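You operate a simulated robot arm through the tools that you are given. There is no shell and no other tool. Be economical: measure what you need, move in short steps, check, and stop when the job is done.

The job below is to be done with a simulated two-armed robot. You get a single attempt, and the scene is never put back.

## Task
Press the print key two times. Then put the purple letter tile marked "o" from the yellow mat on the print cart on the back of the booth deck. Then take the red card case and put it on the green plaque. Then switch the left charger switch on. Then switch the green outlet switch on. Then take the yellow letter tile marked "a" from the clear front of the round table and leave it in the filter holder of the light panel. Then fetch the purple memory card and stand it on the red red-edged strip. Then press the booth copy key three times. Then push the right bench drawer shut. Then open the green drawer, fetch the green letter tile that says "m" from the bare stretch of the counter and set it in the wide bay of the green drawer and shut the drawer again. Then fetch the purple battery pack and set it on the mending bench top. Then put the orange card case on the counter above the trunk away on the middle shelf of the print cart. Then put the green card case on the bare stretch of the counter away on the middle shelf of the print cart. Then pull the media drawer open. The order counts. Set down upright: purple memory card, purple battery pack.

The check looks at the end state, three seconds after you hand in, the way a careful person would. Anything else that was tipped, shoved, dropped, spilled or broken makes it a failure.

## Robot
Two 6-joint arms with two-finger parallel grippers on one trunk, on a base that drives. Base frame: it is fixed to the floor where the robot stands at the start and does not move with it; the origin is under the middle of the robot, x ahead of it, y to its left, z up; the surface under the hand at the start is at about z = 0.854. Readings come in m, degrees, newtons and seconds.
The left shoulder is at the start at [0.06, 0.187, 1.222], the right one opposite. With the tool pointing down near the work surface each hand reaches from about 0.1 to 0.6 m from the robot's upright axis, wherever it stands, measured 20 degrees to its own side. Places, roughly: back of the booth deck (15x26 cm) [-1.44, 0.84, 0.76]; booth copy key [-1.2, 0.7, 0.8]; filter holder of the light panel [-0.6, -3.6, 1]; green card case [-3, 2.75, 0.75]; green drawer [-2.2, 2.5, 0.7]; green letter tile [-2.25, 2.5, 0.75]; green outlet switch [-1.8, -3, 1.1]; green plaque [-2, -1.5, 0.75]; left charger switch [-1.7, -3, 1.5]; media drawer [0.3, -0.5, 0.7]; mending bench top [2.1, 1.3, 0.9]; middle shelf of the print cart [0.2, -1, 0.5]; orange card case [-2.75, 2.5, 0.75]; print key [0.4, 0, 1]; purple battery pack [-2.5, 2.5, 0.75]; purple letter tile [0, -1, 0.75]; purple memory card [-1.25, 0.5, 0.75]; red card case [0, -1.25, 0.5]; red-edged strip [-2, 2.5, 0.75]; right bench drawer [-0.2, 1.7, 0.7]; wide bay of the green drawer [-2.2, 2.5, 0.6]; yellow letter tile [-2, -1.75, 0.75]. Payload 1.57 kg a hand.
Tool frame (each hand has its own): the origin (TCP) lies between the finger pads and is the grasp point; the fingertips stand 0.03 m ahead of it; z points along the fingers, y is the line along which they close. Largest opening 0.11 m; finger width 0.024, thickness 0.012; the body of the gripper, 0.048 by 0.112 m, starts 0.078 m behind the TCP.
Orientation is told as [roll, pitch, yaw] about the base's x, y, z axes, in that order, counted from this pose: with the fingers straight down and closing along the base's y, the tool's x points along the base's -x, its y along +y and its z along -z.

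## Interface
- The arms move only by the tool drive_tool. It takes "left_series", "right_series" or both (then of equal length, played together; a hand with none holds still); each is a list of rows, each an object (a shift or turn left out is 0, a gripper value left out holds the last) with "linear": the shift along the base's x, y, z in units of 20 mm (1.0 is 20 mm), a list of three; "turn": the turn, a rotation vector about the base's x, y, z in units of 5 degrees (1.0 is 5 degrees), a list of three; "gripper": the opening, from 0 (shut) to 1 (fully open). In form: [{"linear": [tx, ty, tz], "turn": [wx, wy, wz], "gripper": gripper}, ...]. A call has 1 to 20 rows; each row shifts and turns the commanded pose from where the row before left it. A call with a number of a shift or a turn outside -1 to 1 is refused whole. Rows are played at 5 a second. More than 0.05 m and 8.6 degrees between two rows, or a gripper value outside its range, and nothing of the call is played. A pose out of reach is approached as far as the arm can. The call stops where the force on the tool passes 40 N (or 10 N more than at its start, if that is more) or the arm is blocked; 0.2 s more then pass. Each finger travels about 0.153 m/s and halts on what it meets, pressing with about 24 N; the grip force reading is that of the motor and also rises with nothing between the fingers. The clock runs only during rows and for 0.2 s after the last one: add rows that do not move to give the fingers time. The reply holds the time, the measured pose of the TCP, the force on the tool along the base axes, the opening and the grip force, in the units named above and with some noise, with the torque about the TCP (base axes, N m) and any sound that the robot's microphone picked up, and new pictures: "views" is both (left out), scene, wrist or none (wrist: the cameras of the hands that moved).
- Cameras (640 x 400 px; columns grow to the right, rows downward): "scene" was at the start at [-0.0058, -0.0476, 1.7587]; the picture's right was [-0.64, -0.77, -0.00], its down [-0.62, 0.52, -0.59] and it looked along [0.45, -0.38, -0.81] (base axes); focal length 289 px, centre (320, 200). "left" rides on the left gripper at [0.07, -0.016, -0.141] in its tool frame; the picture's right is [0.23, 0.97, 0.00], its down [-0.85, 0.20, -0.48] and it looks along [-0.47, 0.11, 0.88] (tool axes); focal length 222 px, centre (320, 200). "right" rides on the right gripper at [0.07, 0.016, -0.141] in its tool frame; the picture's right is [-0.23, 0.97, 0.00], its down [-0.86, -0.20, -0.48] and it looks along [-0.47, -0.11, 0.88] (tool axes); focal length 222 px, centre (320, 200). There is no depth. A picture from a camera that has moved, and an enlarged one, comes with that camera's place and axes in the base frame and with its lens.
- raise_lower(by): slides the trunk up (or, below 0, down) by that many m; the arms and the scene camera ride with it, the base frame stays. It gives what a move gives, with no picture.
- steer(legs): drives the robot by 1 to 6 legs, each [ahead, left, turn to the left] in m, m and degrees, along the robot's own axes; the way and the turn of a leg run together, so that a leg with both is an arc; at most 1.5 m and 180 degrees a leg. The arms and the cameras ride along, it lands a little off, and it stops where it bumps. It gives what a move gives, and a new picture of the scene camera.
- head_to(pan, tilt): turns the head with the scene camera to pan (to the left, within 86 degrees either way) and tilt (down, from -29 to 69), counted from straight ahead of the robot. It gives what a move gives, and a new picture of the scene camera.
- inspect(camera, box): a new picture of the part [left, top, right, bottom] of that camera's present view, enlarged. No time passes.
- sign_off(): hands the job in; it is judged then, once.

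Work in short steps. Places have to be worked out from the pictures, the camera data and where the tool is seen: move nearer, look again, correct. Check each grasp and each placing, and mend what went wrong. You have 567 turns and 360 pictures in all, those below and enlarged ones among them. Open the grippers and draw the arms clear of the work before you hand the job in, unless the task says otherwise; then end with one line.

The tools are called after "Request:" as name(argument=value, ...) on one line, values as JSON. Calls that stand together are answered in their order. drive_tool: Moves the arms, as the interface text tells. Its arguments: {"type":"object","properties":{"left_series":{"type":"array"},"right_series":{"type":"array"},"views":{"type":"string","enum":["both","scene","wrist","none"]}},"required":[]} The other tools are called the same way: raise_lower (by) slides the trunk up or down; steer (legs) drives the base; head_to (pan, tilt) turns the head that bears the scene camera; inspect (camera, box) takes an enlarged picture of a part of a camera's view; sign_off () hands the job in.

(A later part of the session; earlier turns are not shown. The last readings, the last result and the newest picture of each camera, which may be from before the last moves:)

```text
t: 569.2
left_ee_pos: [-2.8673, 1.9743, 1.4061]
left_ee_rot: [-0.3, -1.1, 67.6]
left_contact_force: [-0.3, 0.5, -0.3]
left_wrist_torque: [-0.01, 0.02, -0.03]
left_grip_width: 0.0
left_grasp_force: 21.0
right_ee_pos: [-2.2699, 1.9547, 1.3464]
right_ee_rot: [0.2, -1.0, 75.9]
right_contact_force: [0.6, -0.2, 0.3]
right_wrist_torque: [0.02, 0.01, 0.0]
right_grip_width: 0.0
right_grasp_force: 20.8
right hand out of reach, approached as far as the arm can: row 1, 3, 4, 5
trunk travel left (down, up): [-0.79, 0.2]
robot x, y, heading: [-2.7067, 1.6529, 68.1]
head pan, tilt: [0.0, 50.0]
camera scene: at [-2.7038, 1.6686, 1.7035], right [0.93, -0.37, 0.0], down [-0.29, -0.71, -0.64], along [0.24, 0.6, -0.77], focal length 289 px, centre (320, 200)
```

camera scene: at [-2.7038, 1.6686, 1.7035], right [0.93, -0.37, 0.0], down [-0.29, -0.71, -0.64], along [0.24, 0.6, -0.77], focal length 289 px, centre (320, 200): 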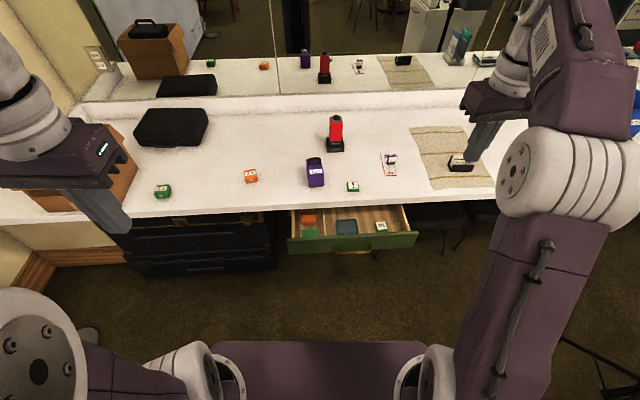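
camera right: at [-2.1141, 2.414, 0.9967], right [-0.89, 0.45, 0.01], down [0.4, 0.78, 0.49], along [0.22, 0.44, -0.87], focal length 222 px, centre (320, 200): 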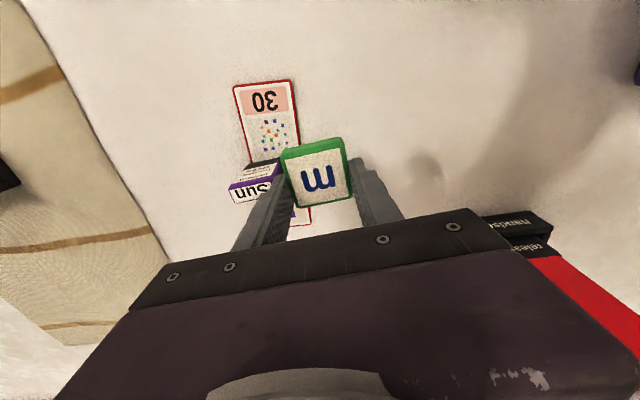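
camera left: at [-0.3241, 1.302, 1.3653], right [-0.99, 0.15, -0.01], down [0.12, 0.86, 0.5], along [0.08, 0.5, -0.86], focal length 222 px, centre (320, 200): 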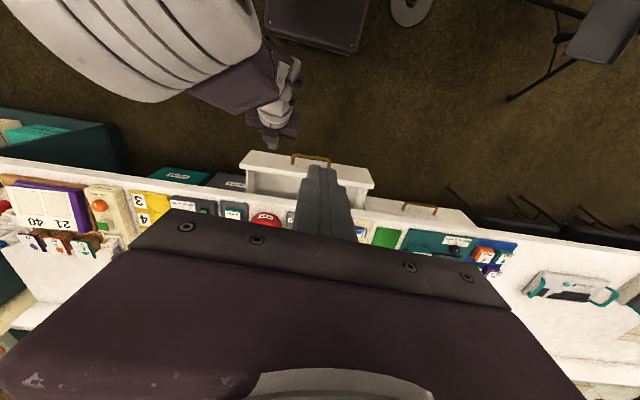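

At height the arm folds again, but in a flipped branch (elbow below). To unflip, I pass the wrist back over the shoulder and see whether it follows.

Request:
drive_tool(right_series=[{"linear": [-0.34, -0.85, 0.2]}, {"linear": [-0.34, -0.85, 0.2]}, {"linear": [-0.34, -0.85, 0.2]}, {"linear": [-0.34, -0.85, 0.2]}, {"linear": [-0.34, -0.85, 0]}, {"linear": [-0.34, -0.85, 0]}, {"linear": [-0.34, -0.85, 0]}, {"linear": [-0.34, -0.85, 0]}, {"linear": [-0.34, -0.85, 0]}, {"linear": [-0.34, -0.85, 0]}, {"linear": [-0.34, -0.85, 0]}, {"linear": [-0.34, -0.85, 0]}, {"linear": [-0.34, -0.85, 0]}, {"linear": [-0.34, -0.85, 0]}, {"linear": [-0.34, -0.85, 0]}, {"linear": [-0.34, -0.85, 0]}, {}], views="scene")

```text
t: 572.8
left_ee_pos: [-2.8671, 1.9736, 1.4061]
left_ee_rot: [-0.3, -1.1, 67.6]
left_contact_force: [0.9, -0.1, 0.5]
left_wrist_torque: [0.01, 0.0, 0.02]
left_grip_width: 0.0
left_grasp_force: 21.2
right_ee_pos: [-2.3345, 1.6997, 1.3792]
right_ee_rot: [0.2, -1.0, 75.9]
right_contact_force: [0.4, -0.4, 0.4]
right_wrist_torque: [0.01, 0.02, 0.05]
right_grip_width: 0.0
right_grasp_force: 21.4
right hand out of reach, approached as far as the arm can: row 13, 14, 15, 16
trunk travel left (down, up): [-0.79, 0.2]
robot x, y, heading: [-2.7102, 1.6518, 68.2]
head pan, tilt: [0.0, 50.0]
camera scene: at [-2.7046, 1.6676, 1.7035], right [0.93, -0.37, 0.0], down [-0.29, -0.71, -0.64], along [0.24, 0.6, -0.77], focal length 289 px, centre (320, 200)
```

scene: 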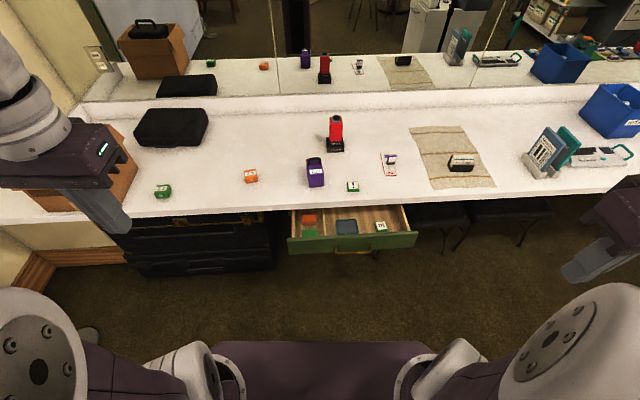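

The right arm now mirrors the left one (elbow up). I test by moving forward and down to a normal pose.

Request:
drive_tool(right_series=[{"linear": [0.1, 0.85, -0.3]}, {"linear": [0.1, 0.85, -0.3]}, {"linear": [0.1, 0.85, -0.5]}, {"linear": [0.0, 0.85, -0.5]}, {"linear": [0.0, 0.85, -0.5]}, {"linear": [-0.1, 0.85, -0.8]}, {"linear": [-0.1, 0.8, -0.8]}, {"linear": [-0.1, 0.6, -0.8]}, {"linear": [-0.1, 0.4, -0.9]}, {"linear": [-0.1, 0.2, -0.9]}, {"linear": [0, 0, -0.9]}, {"linear": [0, 0, -0.9]}, {"linear": [0, 0, -0.9]}, {}], views="scene")

```text
t: 575.8
left_ee_pos: [-2.8684, 1.9747, 1.4071]
left_ee_rot: [-0.3, -1.2, 67.6]
left_contact_force: [0.2, -0.3, 0.8]
left_wrist_torque: [-0.02, 0.01, 0.01]
left_grip_width: 0.0001
left_grasp_force: 21.6
right_ee_pos: [-2.3384, 1.8435, 1.1969]
right_ee_rot: [0.1, -1.1, 75.9]
right_contact_force: [-0.6, 0.5, 0.7]
right_wrist_torque: [-0.01, 0.0, -0.02]
right_grip_width: 0.0
right_grasp_force: 21.5
trunk travel left (down, up): [-0.79, 0.2]
robot x, y, heading: [-2.707, 1.649, 68.0]
head pan, tilt: [0.0, 50.0]
camera scene: at [-2.7047, 1.6674, 1.7035], right [0.93, -0.37, 0.0], down [-0.29, -0.71, -0.64], along [0.24, 0.6, -0.77], focal length 289 px, centre (320, 200)
```

scene: 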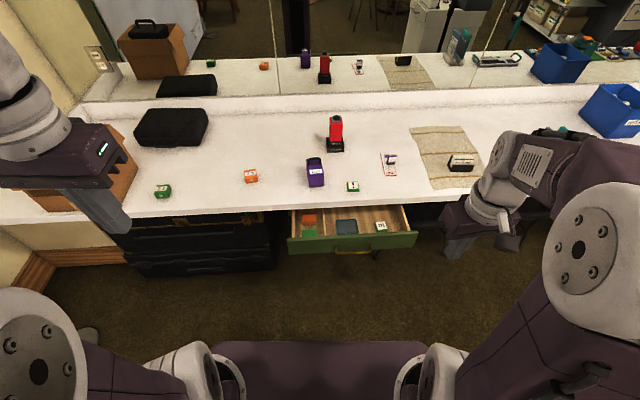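

The right arm works normally again. Now I tilt it and lower it in front of the drawer to push it shut.

Request:
drive_tool(right_series=[{"linear": [0, 0, -1], "turn": [0, 0, -0.8]}, {"linear": [0, 0, -1], "turn": [0, 0, -0.7]}, {"linear": [0, 0, -1]}, {"linear": [0, 0, -1]}, {"linear": [0, 0, -1]}, {"linear": [0, 0, -1]}, {"linear": [0, 0, -1]}, {"linear": [0, 0, -1]}, {"linear": [0, 0, -1], "turn": [0.934, -0.358, 0]}, {"linear": [0, 0, -1], "turn": [0.934, -0.358, 0]}, {"linear": [0, 0, -1], "turn": [0.934, -0.358, 0]}, {"linear": [0, 0, -1], "turn": [0.934, -0.358, 0]}, {"linear": [0, 0, -1], "turn": [0.934, -0.358, 0]}, {"linear": [0, 0, -1], "turn": [0.934, -0.358, 0]}, {"linear": [0, 0, -1], "turn": [0.934, -0.358, 0]}, {"linear": [0, 0, -1], "turn": [0.934, -0.358, 0]}, {"linear": [0, 0, -1], "turn": [0.934, -0.358, 0]}, {}], views="none")

```text
t: 579.6
left_ee_pos: [-2.8678, 1.974, 1.4051]
left_ee_rot: [-0.3, -1.2, 67.7]
left_contact_force: [-0.6, 0.2, -0.2]
left_wrist_torque: [-0.01, 0.01, 0.0]
left_grip_width: 0.0
left_grasp_force: 20.7
right_ee_pos: [-2.2574, 1.8955, 0.9015]
right_ee_rot: [-2.7, -38.0, 68.2]
right_contact_force: [0.0, 0.1, 0.5]
right_wrist_torque: [0.02, 0.01, 0.01]
right_grip_width: 0.0001
right_grasp_force: 21.7
right hand out of reach, approached as far as the arm can: row 10, 11, 13, 14, 16, 17
trunk travel left (down, up): [-0.79, 0.2]
robot x, y, heading: [-2.7097, 1.6506, 68.2]
head pan, tilt: [0.0, 50.0]
```

Request:
drive_tool(right_series=[{"linear": [-0.22, 0.48, -0.95]}, {"linear": [-0.22, 0.48, -0.95]}, {"linear": [-0.22, 0.48, -0.95]}, {"linear": [-0.22, 0.48, -0.95]}, {"linear": [-0.22, 0.48, -0.95]}, {"linear": [-0.22, 0.48, -0.95]}, {"linear": [-0.22, 0.48, -0.95]}, {"linear": [-0.22, 0.48, -0.95]}, {"linear": [-0.22, 0.48, -0.95]}, {"linear": [-0.22, 0.48, -0.95]}, {"linear": [-0.22, 0.48, -0.95]}, {}], views="both")

```text
t: 582.2
left_ee_pos: [-2.8684, 1.9729, 1.4062]
left_ee_rot: [-0.2, -1.2, 67.6]
left_contact_force: [0.0, 0.4, -0.3]
left_wrist_torque: [-0.03, 0.02, 0.03]
left_grip_width: 0.0
left_grasp_force: 20.9
right_ee_pos: [-2.2947, 2.0054, 0.6921]
right_ee_rot: [-3.2, -38.8, 68.3]
right_contact_force: [-0.6, -0.2, 0.0]
right_wrist_torque: [-0.03, 0.0, -0.04]
right_grip_width: 0.0
right_grasp_force: 21.1
right hand out of reach, approached as far as the arm can: row 1, 2
trunk travel left (down, up): [-0.79, 0.2]
robot x, y, heading: [-2.7135, 1.6525, 68.2]
head pan, tilt: [0.0, 50.0]
camera scene: at [-2.7046, 1.6673, 1.7036], right [0.93, -0.37, 0.0], down [-0.29, -0.71, -0.64], along [0.24, 0.6, -0.77], focal length 289 px, centre (320, 200)
camera right: at [-2.371, 1.8823, 0.7568], right [-0.83, 0.56, 0.1], down [0.29, 0.27, 0.92], along [0.48, 0.79, -0.39], focal length 222 px, centre (320, 200)
```

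scene: 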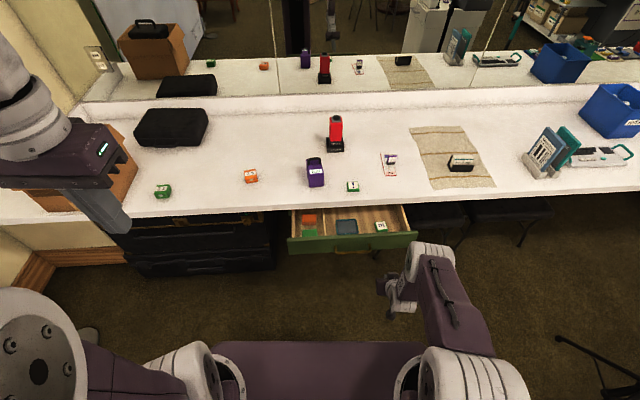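
right: 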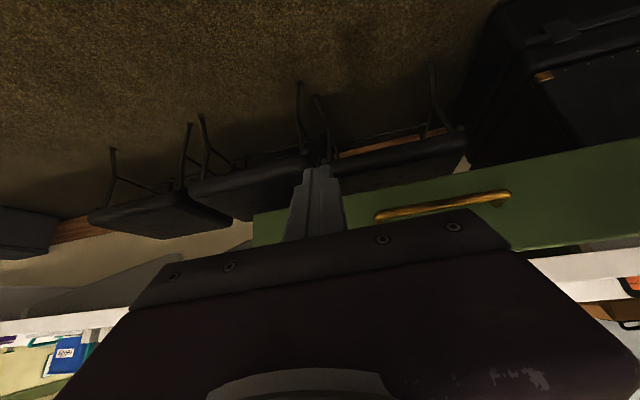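

The fingertip is aligned with the drawer face right of the handle. I drive forward to push it shut.

Request:
steer(legs=[[0.22, 0, 0]])

Request:
steer(legs=[[0.12, 0, 0]])

```text
t: 583.9
left_ee_pos: [-2.7857, 2.1784, 1.4066]
left_ee_rot: [-0.2, -1.1, 67.6]
left_contact_force: [0.6, -0.3, -0.5]
left_wrist_torque: [0.01, -0.01, -0.01]
left_grip_width: 0.0
left_grasp_force: 21.7
right_ee_pos: [-2.2127, 2.2106, 0.6921]
right_ee_rot: [-3.3, -38.9, 68.2]
right_contact_force: [0.2, 0.6, 0.5]
right_wrist_torque: [-0.02, 0.01, 0.01]
right_grip_width: 0.0
right_grasp_force: 21.5
trunk travel left (down, up): [-0.79, 0.2]
robot x, y, heading: [-2.6272, 1.86, 68.2]
head pan, tilt: [0.0, 50.0]
camera scene: at [-2.6221, 1.8721, 1.7036], right [0.93, -0.38, 0.0], down [-0.29, -0.71, -0.64], along [0.24, 0.6, -0.77], focal length 289 px, centre (320, 200)
```

scene: 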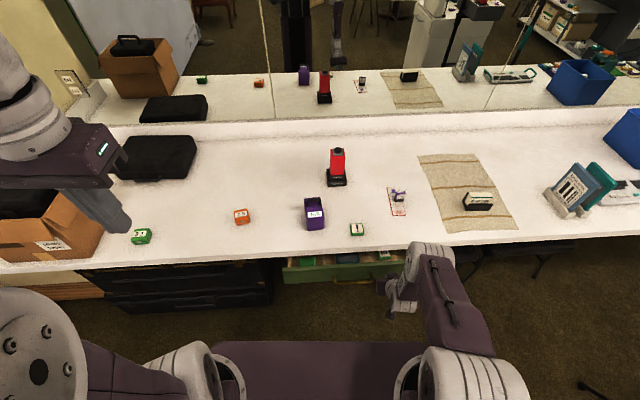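

```text
t: 585.1
left_ee_pos: [-2.7459, 2.278, 1.4056]
left_ee_rot: [-0.3, -1.0, 67.5]
left_contact_force: [0.1, -0.6, -0.3]
left_wrist_torque: [-0.05, -0.02, -0.03]
left_grip_width: 0.0
left_grasp_force: 21.1
right_ee_pos: [-2.1767, 2.3015, 0.6876]
right_ee_rot: [-3.1, -37.7, 67.9]
right_contact_force: [1.0, 0.6, -0.4]
right_wrist_torque: [-0.01, 0.03, 0.02]
right_grip_width: 0.0
right_grasp_force: 21.4
trunk travel left (down, up): [-0.79, 0.2]
robot x, y, heading: [-2.5876, 1.9578, 68.1]
head pan, tilt: [0.0, 50.0]
stopped in leg 1: the force on the tool passed its limit at 121 N (the readings are from after the stop); the commanded pose is now the measured one
camera scene: at [-2.5827, 1.9718, 1.7034], right [0.93, -0.38, 0.0], down [-0.29, -0.71, -0.64], along [0.24, 0.59, -0.77], focal length 289 px, centre (320, 200)
```

scene: 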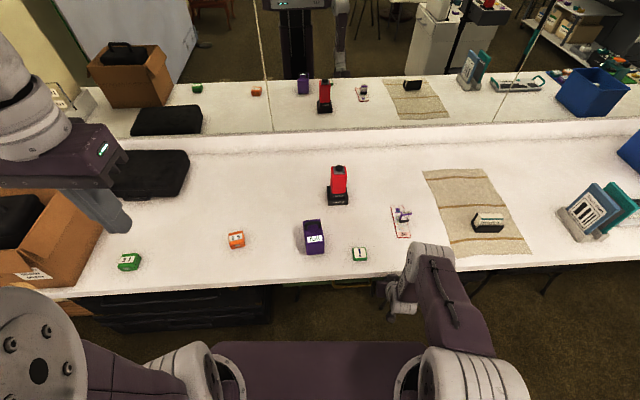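

Request:
inspect(camera="scene", box=[250, 170, 430, 300])

Request:
inspect(camera="right", box=[0, 0, 640, 400])

```text
3.08 times, centred on (340, 235) of scene
camera zoom: at [-2.5827, 1.9718, 1.7034], right [0.93, -0.38, 0.0], down [-0.29, -0.71, -0.64], along [0.24, 0.59, -0.77], focal length 890 px, centre (258, 92)
```

zoom: 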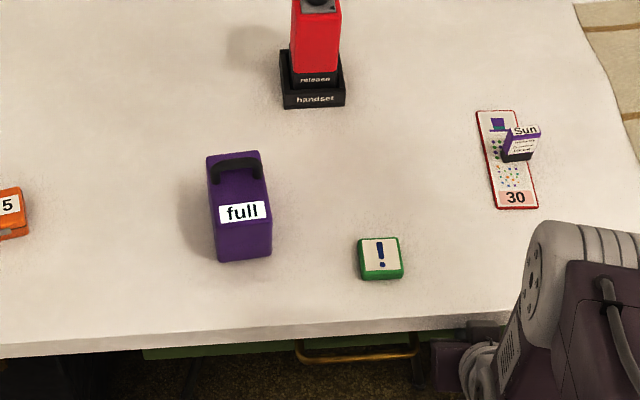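

```text
1.00 times, centred on (320, 200) of right (not enlarged: the box is as wide or as high as the picture)
camera zoom: at [-2.2511, 2.1791, 0.7554], right [-0.82, 0.56, 0.1], down [0.3, 0.28, 0.91], along [0.48, 0.78, -0.4], focal length 222 px, centre (320, 200)
```

zoom: 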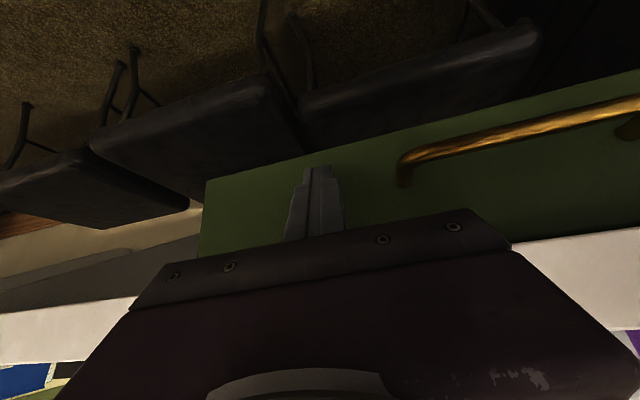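

The drawer is shut. I back off and bring the right hand up and vertical, then I'll re-centre the Sun card on the strip.

Request:
steer(legs=[[-0.2, 0, 0]])

Request:
drive_tool(right_series=[{"linear": [0.3, -0.1, 1]}, {"linear": [0.3, -0.1, 1]}, {"linear": [0.3, -0.1, 1]}, {"linear": [0.3, -0.1, 1]}, {"turn": [-0.934, 0.358, 0], "linear": [0.2, 0, 1]}, {"turn": [-0.934, 0.358, 0], "linear": [0.2, 0, 1]}, {"turn": [-0.934, 0.358, 0], "linear": [0, 0, 1]}, {"turn": [-0.934, 0.358, 0], "linear": [0, 0, 1]}, {"turn": [-0.934, 0.358, 0], "linear": [0, 0, 1]}, {"turn": [-0.934, 0.358, 0], "linear": [0, 0, 1]}, {"turn": [-0.934, 0.358, 0], "linear": [0, 0, 1]}, {"turn": [-0.5, 0.2, 0], "linear": [0, 0, 1]}, {"linear": [0, 0, 1], "turn": [0.2, 0.6, 0]}, {"linear": [0, 0, 1]}, {"linear": [0, 0, 1]}, {}], views="scene")

```text
t: 586.7
left_ee_pos: [-2.8189, 2.0908, 1.4065]
left_ee_rot: [-0.4, -1.0, 67.4]
left_contact_force: [-0.1, 0.2, -0.2]
left_wrist_torque: [-0.01, 0.04, 0.0]
left_grip_width: 0.0
left_grasp_force: 21.3
right_ee_pos: [-2.2512, 2.1128, 0.6879]
right_ee_rot: [-3.0, -37.7, 67.8]
right_contact_force: [-0.7, -0.1, 0.6]
right_wrist_torque: [-0.01, -0.03, -0.01]
right_grip_width: 0.0001
right_grasp_force: 21.2
trunk travel left (down, up): [-0.79, 0.2]
robot x, y, heading: [-2.6629, 1.7684, 67.8]
head pan, tilt: [0.0, 50.0]
camera scene: at [-2.6575, 1.7839, 1.7035], right [0.93, -0.38, 0.0], down [-0.29, -0.71, -0.64], along [0.24, 0.59, -0.77], focal length 289 px, centre (320, 200)
```

scene: 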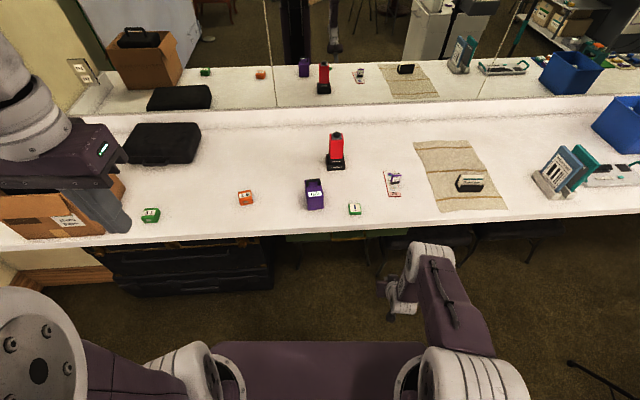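

```text
t: 590.1
left_ee_pos: [-2.8208, 2.089, 1.4061]
left_ee_rot: [-0.4, -1.1, 67.4]
left_contact_force: [-0.4, 0.0, 0.1]
left_wrist_torque: [0.01, 0.01, 0.02]
left_grip_width: 0.0
left_grasp_force: 21.1
right_ee_pos: [-2.2182, 2.1032, 0.9884]
right_ee_rot: [-0.6, 0.1, 68.0]
right_contact_force: [0.7, 0.5, -0.6]
right_wrist_torque: [-0.01, 0.02, -0.01]
right_grip_width: 0.0001
right_grasp_force: 21.4
trunk travel left (down, up): [-0.79, 0.2]
robot x, y, heading: [-2.6622, 1.7663, 67.7]
head pan, tilt: [0.0, 50.0]
camera scene: at [-2.658, 1.7818, 1.7035], right [0.93, -0.38, 0.0], down [-0.29, -0.71, -0.64], along [0.24, 0.6, -0.77], focal length 289 px, centre (320, 200)
```

scene: 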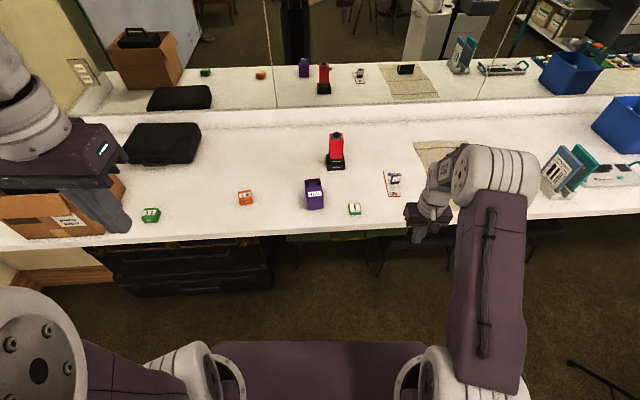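

Drawer shut confirmed. I drive up to the strip to re-centre the card with the right hand.

Request:
steer(legs=[[0.38, -0.17, 0.8]])

Request:
drive_tool(right_series=[{"linear": [-0.7, 0.3, 0], "gripper": 0.8}, {"linear": [-0.7, 0.3, 0]}, {"linear": [-0.7, 0.3, 0]}, {}], views="both")

```text
t: 592.7
left_ee_pos: [-2.5285, 2.3706, 1.4063]
left_ee_rot: [-0.4, -1.1, 68.2]
left_contact_force: [-0.8, -0.9, -0.3]
left_wrist_torque: [-0.02, 0.01, 0.02]
left_grip_width: 0.0
left_grasp_force: 21.2
right_ee_pos: [-1.9266, 2.3935, 0.9893]
right_ee_rot: [-0.7, -0.1, 68.9]
right_contact_force: [-1.0, -0.3, -0.1]
right_wrist_torque: [0.02, -0.01, -0.01]
right_grip_width: 0.0002
right_grasp_force: 21.1
trunk travel left (down, up): [-0.79, 0.2]
robot x, y, heading: [-2.3672, 2.05, 68.6]
head pan, tilt: [0.0, 50.0]
camera scene: at [-2.3624, 2.065, 1.7036], right [0.93, -0.36, 0.0], down [-0.28, -0.71, -0.64], along [0.23, 0.6, -0.77], focal length 289 px, centre (320, 200)
```

scene: 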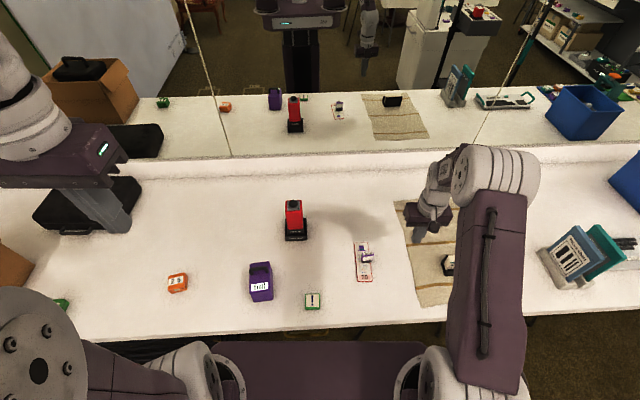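

```text
t: 593.7
left_ee_pos: [-2.5271, 2.3719, 1.4052]
left_ee_rot: [-0.4, -1.1, 68.3]
left_contact_force: [-0.1, -0.3, 0.2]
left_wrist_torque: [0.03, 0.01, -0.03]
left_grip_width: 0.0001
left_grasp_force: 21.2
right_ee_pos: [-1.9685, 2.413, 0.9891]
right_ee_rot: [-0.7, 0.0, 68.8]
right_contact_force: [0.4, 0.7, -0.4]
right_wrist_torque: [0.0, 0.01, 0.03]
right_grip_width: 0.088
right_grasp_force: 0.1
trunk travel left (down, up): [-0.79, 0.2]
robot x, y, heading: [-2.3665, 2.0516, 68.7]
head pan, tilt: [0.0, 50.0]
camera scene: at [-2.3613, 2.066, 1.7035], right [0.93, -0.36, 0.0], down [-0.28, -0.71, -0.64], along [0.23, 0.6, -0.77], focal length 289 px, centre (320, 200)
camera right: at [-2.0095, 2.3541, 1.1301], right [-0.83, 0.56, -0.01], down [0.49, 0.73, 0.48], along [0.28, 0.39, -0.88], focal length 222 px, centre (320, 200)
```

scene: 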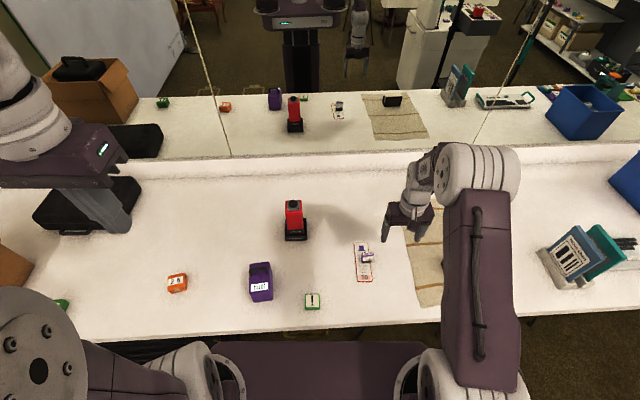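
right: 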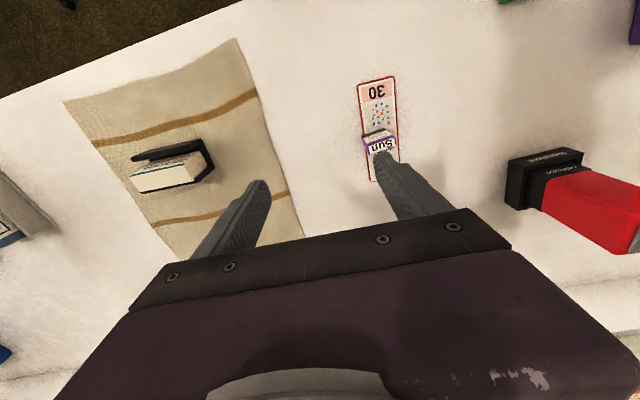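

Request:
inspect(camera="right", box=[340, 60, 420, 190])

```text
3.08 times, centred on (380, 125) of right
camera zoom: at [-2.0095, 2.3541, 1.1301], right [-0.83, 0.56, -0.01], down [0.49, 0.73, 0.48], along [0.28, 0.39, -0.88], focal length 684 px, centre (135, 431)
```

zoom: 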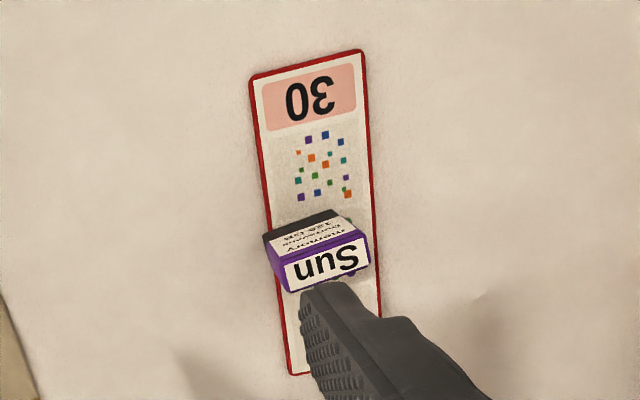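

The card overhangs the strip's edge by only ~3 mm, and is slightly turned. I'll centre it with a gentle partial squeeze: position over the strip centre first.

Request:
drive_tool(right_series=[{"linear": [-0.9, 0.6, 0], "turn": [0.05, 0.13, 0]}, {"linear": [-0.9, 0.6, 0]}, {"linear": [-0.9, 0.6, 0]}, {"linear": [-0.95, 0.65, 0]}, {"linear": [0, 0, -0.8]}, {"linear": [0, 0, -0.8]}, {"linear": [0, 0, -0.8]}, {}], views="wrist")

```text
t: 595.5
left_ee_pos: [-2.5279, 2.3705, 1.406]
left_ee_rot: [-0.4, -1.1, 68.2]
left_contact_force: [0.0, 0.7, -0.8]
left_wrist_torque: [0.02, 0.02, 0.03]
left_grip_width: 0.0
left_grasp_force: 21.2
right_ee_pos: [-2.0388, 2.4623, 0.9392]
right_ee_rot: [0.0, 0.0, 68.8]
right_contact_force: [-1.3, -0.6, 0.3]
right_wrist_torque: [-0.03, 0.0, 0.0]
right_grip_width: 0.088
right_grasp_force: 0.0
trunk travel left (down, up): [-0.79, 0.2]
robot x, y, heading: [-2.3637, 2.0517, 68.7]
head pan, tilt: [0.0, 50.0]
camera right: at [-2.08, 2.402, 1.0814], right [-0.83, 0.56, 0.0], down [0.5, 0.73, 0.48], along [0.27, 0.4, -0.88], focal length 222 px, centre (320, 200)
```

right: 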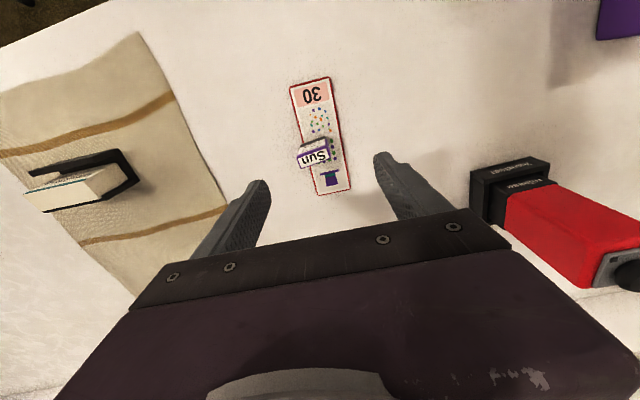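

Centred on the strip. I descend with the fingers on either side of the card.

Request:
drive_tool(right_series=[{"linear": [0, 0, -1]}, {"linear": [0, 0, -1]}, {"linear": [0, 0, -1]}, {"linear": [0, 0, -1]}, {"linear": [0, 0, -1]}, {"linear": [0, 0, -0.9]}, {}], views="wrist")

```text
t: 597.1
left_ee_pos: [-2.5275, 2.3718, 1.4043]
left_ee_rot: [-0.4, -1.1, 68.2]
left_contact_force: [-0.4, 0.0, 0.8]
left_wrist_torque: [-0.01, 0.03, -0.01]
left_grip_width: 0.0
left_grasp_force: 21.2
right_ee_pos: [-2.0411, 2.4624, 0.822]
right_ee_rot: [0.1, 0.1, 68.8]
right_contact_force: [0.0, 0.0, 0.5]
right_wrist_torque: [0.01, 0.03, -0.01]
right_grip_width: 0.088
right_grasp_force: 0.1
trunk travel left (down, up): [-0.79, 0.2]
robot x, y, heading: [-2.3659, 2.0503, 68.6]
head pan, tilt: [0.0, 50.0]
camera right: at [-2.0811, 2.4021, 0.9636], right [-0.83, 0.56, 0.0], down [0.5, 0.73, 0.48], along [0.27, 0.39, -0.88], focal length 222 px, centre (320, 200)
```

right: 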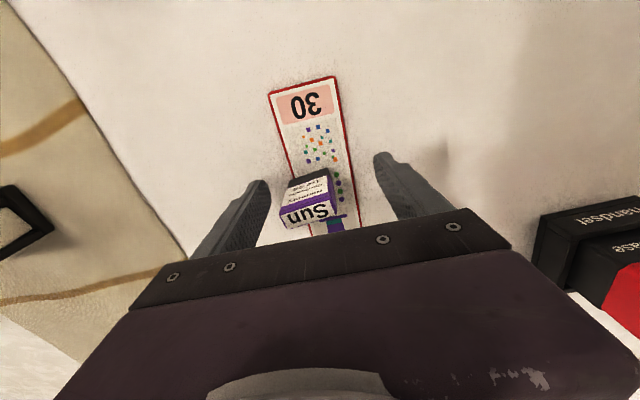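

Both fingers clear of the card. Now I close slowly to 44 mm and reopen.

Request:
drive_tool(right_series=[{"gripper": 0.65}, {"gripper": 0.58}, {"gripper": 0.52}, {"gripper": 0.48}, {"gripper": 0.44}, {"gripper": 0.41}, {"gripper": 0.39}, {}, {}], views="wrist")

```text
t: 599.1
left_ee_pos: [-2.5263, 2.3706, 1.4062]
left_ee_rot: [-0.4, -1.1, 68.2]
left_contact_force: [-1.1, 0.6, -0.2]
left_wrist_torque: [-0.01, -0.01, 0.0]
left_grip_width: 0.0002
left_grasp_force: 21.4
right_ee_pos: [-2.0402, 2.4609, 0.8226]
right_ee_rot: [0.1, 0.1, 68.8]
right_contact_force: [0.8, -0.7, 0.3]
right_wrist_torque: [0.0, 0.0, -0.01]
right_grip_width: 0.0426
right_grasp_force: 0.1
trunk travel left (down, up): [-0.79, 0.2]
robot x, y, heading: [-2.3632, 2.0519, 68.5]
head pan, tilt: [0.0, 50.0]
camera right: at [-2.0811, 2.4022, 0.9639], right [-0.83, 0.56, 0.0], down [0.5, 0.73, 0.48], along [0.27, 0.39, -0.88], focal length 222 px, centre (320, 200)
```

right: 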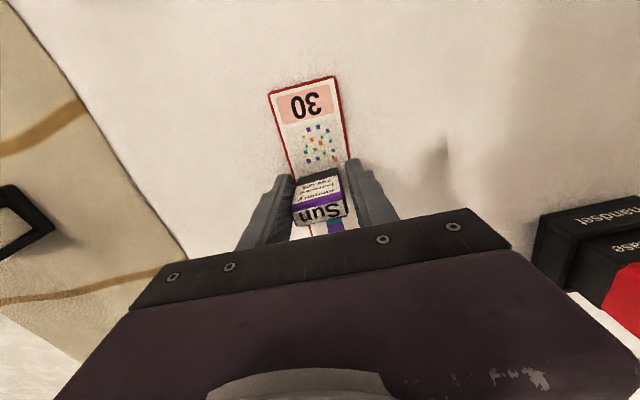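

Card is centred and upright. I reopen slowly and lift straight up.

Request:
drive_tool(right_series=[{"gripper": 0.46}, {"gripper": 0.56}, {"gripper": 0.7}, {}, {"linear": [0, 0, 0.7]}, {"linear": [0, 0, 1]}, {"linear": [0, 0, 1]}, {"linear": [0, 0, 1]}, {"linear": [0, 0, 1]}, {"linear": [0, 0, 1]}, {"linear": [0, 0, 1]}, {}], views="wrist")

```text
t: 601.7
left_ee_pos: [-2.5269, 2.3711, 1.4061]
left_ee_rot: [-0.3, -1.1, 68.3]
left_contact_force: [-0.7, -0.2, -0.3]
left_wrist_torque: [-0.01, 0.04, -0.01]
left_grip_width: 0.0
left_grasp_force: 22.1
right_ee_pos: [-2.0414, 2.4608, 0.9578]
right_ee_rot: [0.1, 0.2, 68.8]
right_contact_force: [0.4, 0.1, 0.4]
right_wrist_torque: [0.01, 0.0, -0.01]
right_grip_width: 0.0769
right_grasp_force: 0.0
trunk travel left (down, up): [-0.79, 0.2]
robot x, y, heading: [-2.3592, 2.0499, 68.4]
head pan, tilt: [0.0, 50.0]
camera right: at [-2.0813, 2.4014, 1.0986], right [-0.83, 0.56, 0.0], down [0.5, 0.73, 0.48], along [0.27, 0.39, -0.88], focal length 222 px, centre (320, 200)
```

right: 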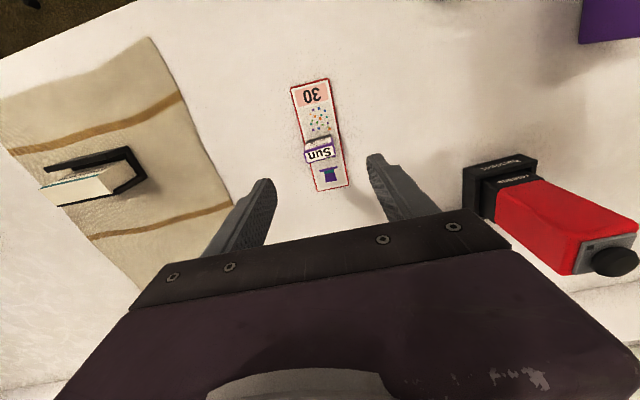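

The card stands centred on the strip. Next, the purple battery pack: I bring the left hand above it.

Request:
drive_tool(left_series=[{"linear": [0.7, 0.7, -0.9], "gripper": 1}, {"linear": [0.7, 0.7, -0.9]}, {"linear": [0.7, 0.7, -0.9]}, {"linear": [0.7, 0.7, -0.9]}, {"linear": [0.7, 0.7, -0.9]}, {"linear": [0.7, 0.7, -0.9]}, {"linear": [0.7, 0.7, -0.9]}, {"linear": [0.7, 0.7, -0.9]}, {"linear": [0.5, 0.7, -0.9]}, {"linear": [0, 0.5, -0.9]}, {}], views="both")

```text
t: 604.1
left_ee_pos: [-2.4062, 2.5065, 1.2276]
left_ee_rot: [-0.5, -1.1, 68.1]
left_contact_force: [-0.7, 0.0, -0.2]
left_wrist_torque: [0.0, 0.01, -0.03]
left_grip_width: 0.1099
left_grasp_force: 0.1
right_ee_pos: [-2.0409, 2.4618, 0.9584]
right_ee_rot: [0.1, 0.0, 68.8]
right_contact_force: [-0.3, 1.0, -0.3]
right_wrist_torque: [0.0, -0.02, 0.0]
right_grip_width: 0.077
right_grasp_force: 0.1
trunk travel left (down, up): [-0.79, 0.2]
robot x, y, heading: [-2.3661, 2.0507, 68.6]
head pan, tilt: [0.0, 50.0]
camera scene: at [-2.3613, 2.0658, 1.7036], right [0.93, -0.36, 0.0], down [-0.28, -0.71, -0.64], along [0.23, 0.6, -0.77], focal length 289 px, centre (320, 200)
camera left: at [-2.4192, 2.4335, 1.3671], right [-0.99, 0.15, -0.01], down [0.13, 0.86, 0.49], along [0.08, 0.49, -0.87], focal length 222 px, centre (320, 200)
```

scene: 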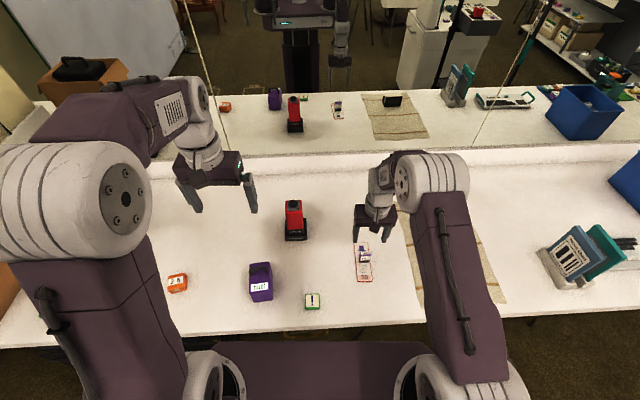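
left: 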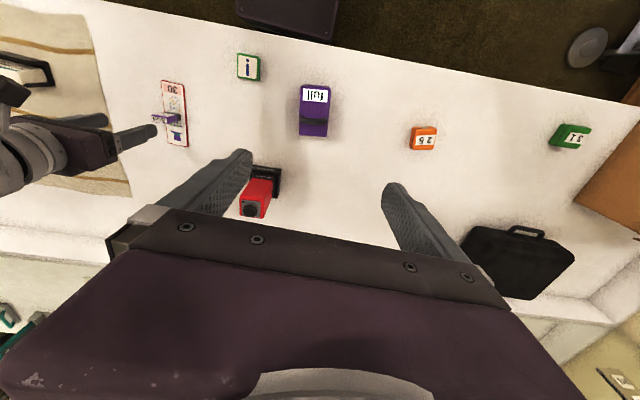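

Battery at about (-2.395, 2.50). I descend part way for a closer look.

Request:
drive_tool(left_series=[{"linear": [0.5, -0.3, -0.9], "turn": [0.05, 0.1, 0.6]}, {"linear": [0, 0, -0.9], "turn": [0, 0, 0.6]}, {"linear": [0, 0, -0.9]}, {"linear": [0, 0, -0.9]}, {"linear": [0, 0, -0.9]}, {"linear": [0, 0, -0.9]}, {"linear": [0, 0, -0.9]}, {"linear": [0, 0, -0.9]}, {}], views="wrist")

```text
t: 606.1
left_ee_pos: [-2.398, 2.5011, 1.0819]
left_ee_rot: [0.2, -1.2, 74.2]
left_contact_force: [-0.2, 0.0, 0.4]
left_wrist_torque: [0.03, -0.01, 0.01]
left_grip_width: 0.1101
left_grasp_force: 0.0
right_ee_pos: [-2.0409, 2.4605, 0.9567]
right_ee_rot: [0.2, 0.1, 68.8]
right_contact_force: [0.5, 0.2, -0.5]
right_wrist_torque: [0.01, -0.04, 0.0]
right_grip_width: 0.0767
right_grasp_force: 0.0
trunk travel left (down, up): [-0.79, 0.2]
robot x, y, heading: [-2.3631, 2.0516, 68.5]
head pan, tilt: [0.0, 50.0]
camera left: at [-2.401, 2.4281, 1.2209], right [-1.0, 0.05, 0.0], down [0.04, 0.87, 0.5], along [0.02, 0.5, -0.87], focal length 222 px, centre (320, 200)
```

left: 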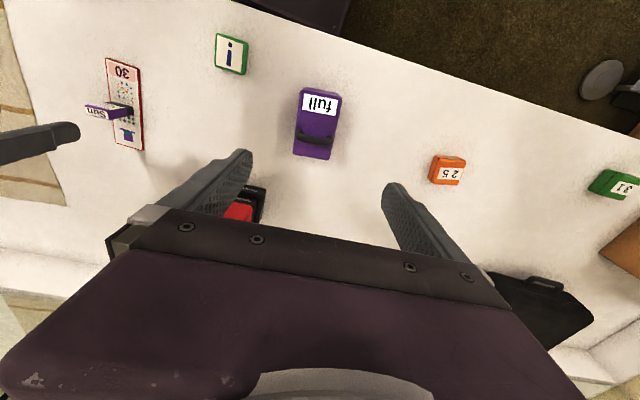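

I shift 1.5 cm forward to centre on its top and descend with fingers on both sides.

Request:
drive_tool(left_series=[{"linear": [0.2, 0.7, -0.9]}, {"linear": [0, 0, -0.9]}, {"linear": [0, 0, -0.9]}, {"linear": [0, 0, -0.9]}, {"linear": [0, 0, -0.9]}, {"linear": [0, 0, -0.9]}, {"linear": [0, 0, -0.9]}, {"linear": [0, 0, -0.9]}, {"linear": [0, 0, -0.9]}, {}], views="wrist")

```text
t: 608.3
left_ee_pos: [-2.3917, 2.5148, 0.9173]
left_ee_rot: [0.1, -1.2, 74.3]
left_contact_force: [0.0, -0.3, 0.5]
left_wrist_torque: [0.03, -0.01, 0.0]
left_grip_width: 0.11
left_grasp_force: 0.0
right_ee_pos: [-2.0412, 2.4602, 0.9576]
right_ee_rot: [0.1, 0.1, 68.8]
right_contact_force: [0.1, 0.3, 0.1]
right_wrist_torque: [0.02, -0.03, 0.0]
right_grip_width: 0.0772
right_grasp_force: 0.0
trunk travel left (down, up): [-0.79, 0.2]
robot x, y, heading: [-2.3619, 2.048, 68.5]
head pan, tilt: [0.0, 50.0]
camera left: at [-2.3952, 2.4401, 1.057], right [-1.0, 0.05, 0.0], down [0.04, 0.87, 0.5], along [0.02, 0.5, -0.87], focal length 222 px, centre (320, 200)
```

left: 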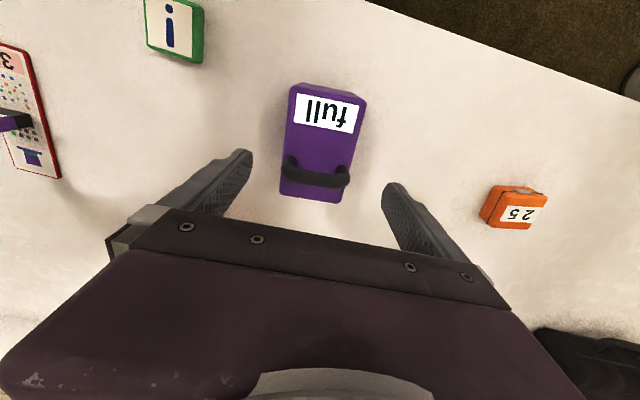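

Centred over the battery's top and handle. I descend another 5.5 cm carefully and grip.

Request:
drive_tool(left_series=[{"linear": [0, 0, -0.5]}, {"linear": [0, 0, -0.5]}, {"linear": [0, 0, -0.5]}, {"linear": [0, 0, -0.5]}, {"linear": [0, 0, -0.5]}, {"linear": [0, 0, -0.3]}, {"gripper": 0}, {}, {}, {}, {}], views="wrist")

```text
t: 610.7
left_ee_pos: [-2.3941, 2.5152, 0.8628]
left_ee_rot: [0.2, -1.2, 74.2]
left_contact_force: [0.0, 1.9, -0.2]
left_wrist_torque: [0.22, -0.11, 0.1]
left_grip_width: 0.0652
left_grasp_force: 24.2
right_ee_pos: [-2.0412, 2.4611, 0.9576]
right_ee_rot: [0.1, 0.1, 68.8]
right_contact_force: [0.3, -0.9, 0.5]
right_wrist_torque: [-0.02, 0.01, 0.0]
right_grip_width: 0.0768
right_grasp_force: 0.0
trunk travel left (down, up): [-0.79, 0.2]
robot x, y, heading: [-2.3671, 2.0505, 68.6]
head pan, tilt: [0.0, 50.0]
camera left: at [-2.3968, 2.4418, 1.0027], right [-1.0, 0.05, 0.0], down [0.04, 0.87, 0.5], along [0.02, 0.5, -0.87], focal length 222 px, centre (320, 200)
```

left: 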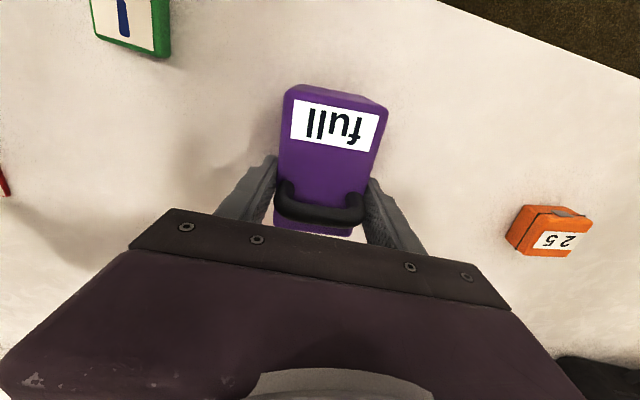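

Gripped (65 mm). I lift slowly.

Request:
drive_tool(left_series=[{"linear": [0, 0, 0.1]}, {"linear": [0, 0, 0.2]}, {"linear": [0, 0, 0.3]}, {"linear": [0, 0, 0.4]}, {"linear": [0, 0, 0.5]}, {"linear": [0, 0, 0.6]}, {"linear": [0, 0, 0.6]}, {"linear": [0, 0, 0.6]}, {"linear": [0, 0, 0.6]}, {}], views="wrist")

```text
t: 612.9
left_ee_pos: [-2.3927, 2.516, 0.94]
left_ee_rot: [0.2, -1.1, 74.2]
left_contact_force: [0.6, 0.8, -6.9]
left_wrist_torque: [0.09, -0.01, 0.02]
left_grip_width: 0.0646
left_grasp_force: 24.3
right_ee_pos: [-2.041, 2.4622, 0.9567]
right_ee_rot: [0.1, 0.1, 68.8]
right_contact_force: [0.4, -0.3, -0.3]
right_wrist_torque: [-0.01, 0.01, 0.0]
right_grip_width: 0.077
right_grasp_force: 0.0
trunk travel left (down, up): [-0.79, 0.2]
robot x, y, heading: [-2.3639, 2.0476, 68.4]
head pan, tilt: [0.0, 50.0]
camera left: at [-2.3966, 2.4423, 1.0809], right [-1.0, 0.05, 0.0], down [0.04, 0.87, 0.5], along [0.02, 0.49, -0.87], focal length 222 px, centre (320, 200)
```

left: 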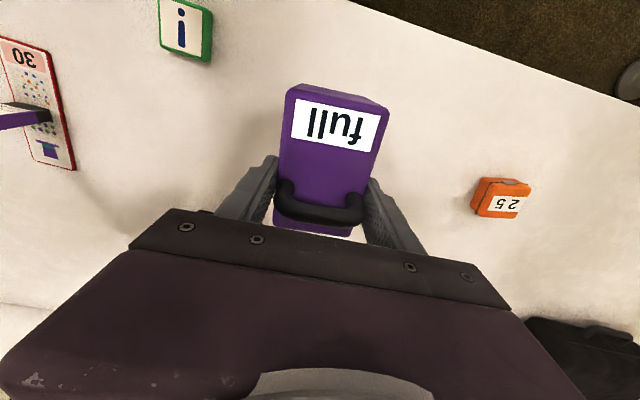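

Held (about 0.7 kg). I raise both hands and start the long drive to the mending bench.

Request:
drive_tool(left_series=[{"linear": [0, 0, 0.7]}, {"linear": [0, 0, 0.8]}, {"linear": [0, 0, 0.8]}, {"linear": [0, -0.3, 0.8]}, {"linear": [0, -0.3, 0.8]}, {"linear": [0, -0.3, 0.8]}, {"linear": [0, -0.3, 0.8]}, {"linear": [0, -0.3, 0.8]}, {"linear": [0, -0.3, 0.8]}, {"linear": [0, -0.3, 0.8]}, {"linear": [0, -0.3, 0.8]}, {"linear": [0, -0.3, 0.8]}], right_series=[{"linear": [0, 0, 0.8]}, {"linear": [0, 0, 0.8]}, {"linear": [0, 0, 0.8]}, {"linear": [-0.2, -0.4, 0.8]}, {"linear": [-0.2, -0.4, 0.8]}, {"linear": [-0.2, -0.4, 0.8]}, {"linear": [-0.2, -0.4, 0.8]}, {"linear": [-0.2, -0.4, 0.8]}, {"linear": [-0.2, -0.4, 0.8]}, {"linear": [-0.2, -0.4, 0.8]}, {"linear": [-0.2, -0.4, 0.8], "gripper": 0}, {}], views="none")

Request:
steer(legs=[[-0.8, 0, 0], [-0.7, 0, 0], [0, 0, -90], [1.0, 0, 0]])

```text
t: 615.5
left_ee_pos: [-2.3922, 2.4611, 1.13]
left_ee_rot: [0.2, -1.0, 74.2]
left_contact_force: [1.3, -0.2, -6.7]
left_wrist_torque: [0.1, -0.01, 0.01]
left_grip_width: 0.0645
left_grasp_force: 23.7
right_ee_pos: [-2.0722, 2.3956, 1.1314]
right_ee_rot: [0.1, 0.1, 68.8]
right_contact_force: [-0.6, -0.2, 0.7]
right_wrist_torque: [-0.01, 0.02, -0.06]
right_grip_width: 0.0
right_grasp_force: 21.4
trunk travel left (down, up): [-0.79, 0.2]
robot x, y, heading: [-2.3682, 2.0517, 68.7]
head pan, tilt: [0.0, 50.0]
```

```text
t: 631.8
left_ee_pos: [-1.5776, 0.3234, 1.1303]
left_ee_rot: [0.2, -1.1, -15.2]
left_contact_force: [0.1, 0.4, -6.5]
left_wrist_torque: [-0.03, -0.09, 0.02]
left_grip_width: 0.064
left_grasp_force: 24.1
right_ee_pos: [-1.6414, 0.0037, 1.1314]
right_ee_rot: [0.0, 0.2, -20.6]
right_contact_force: [-0.7, -0.3, 0.0]
right_wrist_torque: [-0.01, -0.01, 0.04]
right_grip_width: 0.0
right_grasp_force: 21.3
trunk travel left (down, up): [-0.79, 0.2]
robot x, y, heading: [-1.9887, 0.293, -20.9]
head pan, tilt: [0.0, 50.0]
camera scene: at [-1.9747, 0.2876, 1.7035], right [-0.36, -0.93, 0.0], down [-0.72, 0.27, -0.64], along [0.6, -0.23, -0.77], focal length 289 px, centre (320, 200)
```

scene: 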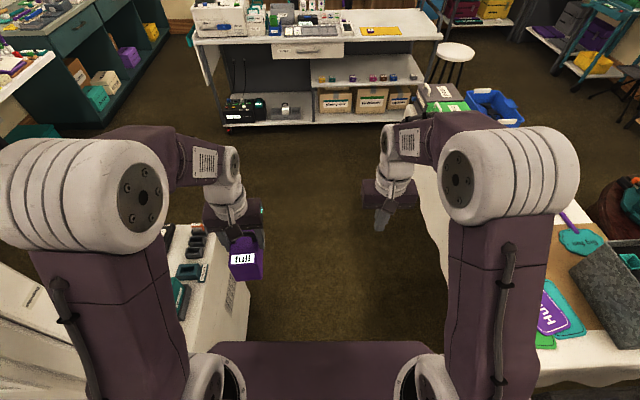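

Passing between booth and table. I continue forward, then turn toward the gap before the counter.

Request:
steer(legs=[[1.35, 0, 0], [0, 0, 90], [1.2, -0.1, 0]])

Request:
head_to(pan=-60, tilt=30)

```text
t: 648.3
left_ee_pos: [-0.2061, 1.3266, 1.1314]
left_ee_rot: [0.3, -1.2, 75.2]
left_contact_force: [0.2, -0.5, -7.8]
left_wrist_torque: [0.09, -0.01, 0.05]
left_grip_width: 0.0638
left_grasp_force: 23.7
right_ee_pos: [0.1128, 1.2649, 1.1315]
right_ee_rot: [0.1, 0.2, 69.7]
right_contact_force: [0.4, 0.8, -0.1]
right_wrist_torque: [0.01, 0.03, 0.01]
right_grip_width: 0.0002
right_grasp_force: 21.1
trunk travel left (down, up): [-0.79, 0.2]
robot x, y, heading: [-0.1734, 0.9146, 69.4]
head pan, tilt: [0.0, 50.0]
camera scene: at [-0.1693, 0.9314, 1.7035], right [0.94, -0.35, 0.0], down [-0.27, -0.72, -0.64], along [0.22, 0.6, -0.77], focal length 289 px, centre (320, 200)
```

scene: 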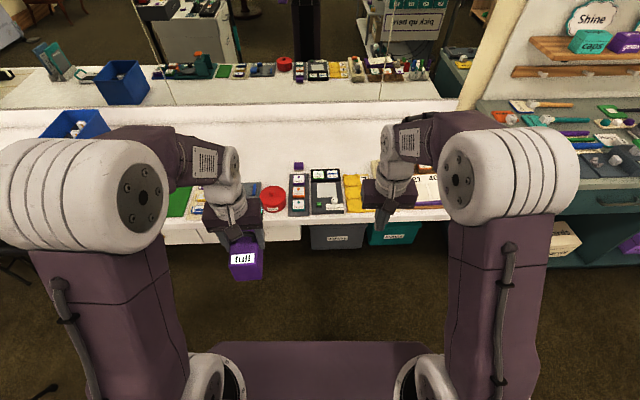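

```text
t: 649.6
left_ee_pos: [-0.2068, 1.3262, 1.1306]
left_ee_rot: [0.2, -1.1, 75.1]
left_contact_force: [0.3, 1.4, -7.1]
left_wrist_torque: [0.06, 0.01, -0.02]
left_grip_width: 0.0642
left_grasp_force: 24.8
right_ee_pos: [0.113, 1.2646, 1.1316]
right_ee_rot: [0.1, 0.1, 69.8]
right_contact_force: [-0.1, 0.4, 0.9]
right_wrist_torque: [-0.02, 0.01, -0.02]
right_grip_width: 0.0
right_grasp_force: 21.1
trunk travel left (down, up): [-0.79, 0.2]
robot x, y, heading: [-0.1742, 0.9153, 69.5]
head pan, tilt: [-60.0, 30.0]
camera scene: at [-0.1066, 0.8753, 1.7331], right [0.17, -0.99, 0.0], down [-0.49, -0.09, -0.87], along [0.85, 0.15, -0.5], focal length 289 px, centre (320, 200)
```

scene: 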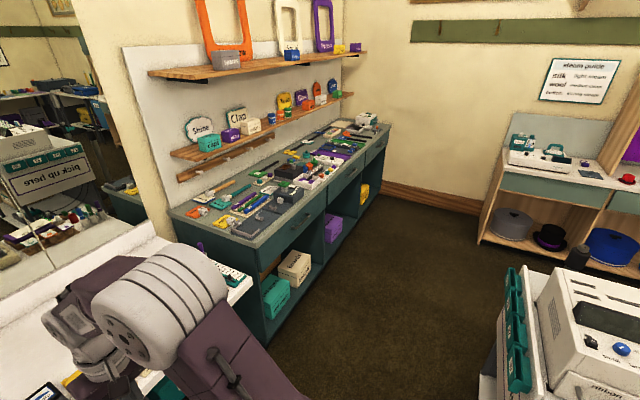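

Request:
inspect(camera="scene", box=[160, 80, 400, 260])

Request:
inspect(camera="scene", box=[280, 90, 400, 180])

```text
2.22 times, centred on (280, 170) of scene
camera zoom: at [-0.1066, 0.8753, 1.7331], right [0.17, -0.99, 0.0], down [-0.49, -0.09, -0.87], along [0.85, 0.15, -0.5], focal length 643 px, centre (409, 267)
```

zoom: 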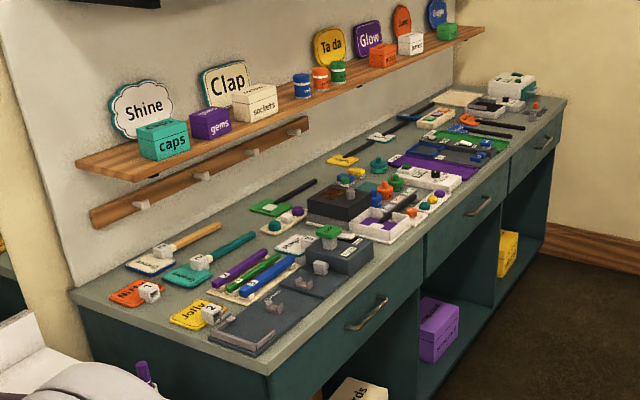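

```text
4.44 times, centred on (340, 135) of scene
camera zoom: at [-0.1066, 0.8753, 1.7331], right [0.17, -0.99, 0.0], down [-0.49, -0.09, -0.87], along [0.85, 0.15, -0.5], focal length 1286 px, centre (231, 489)
```

zoom: 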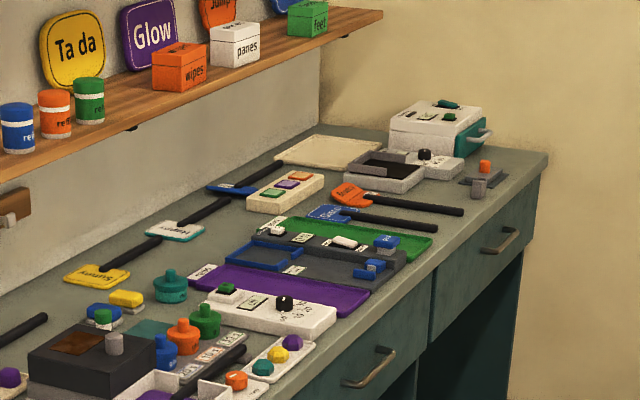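

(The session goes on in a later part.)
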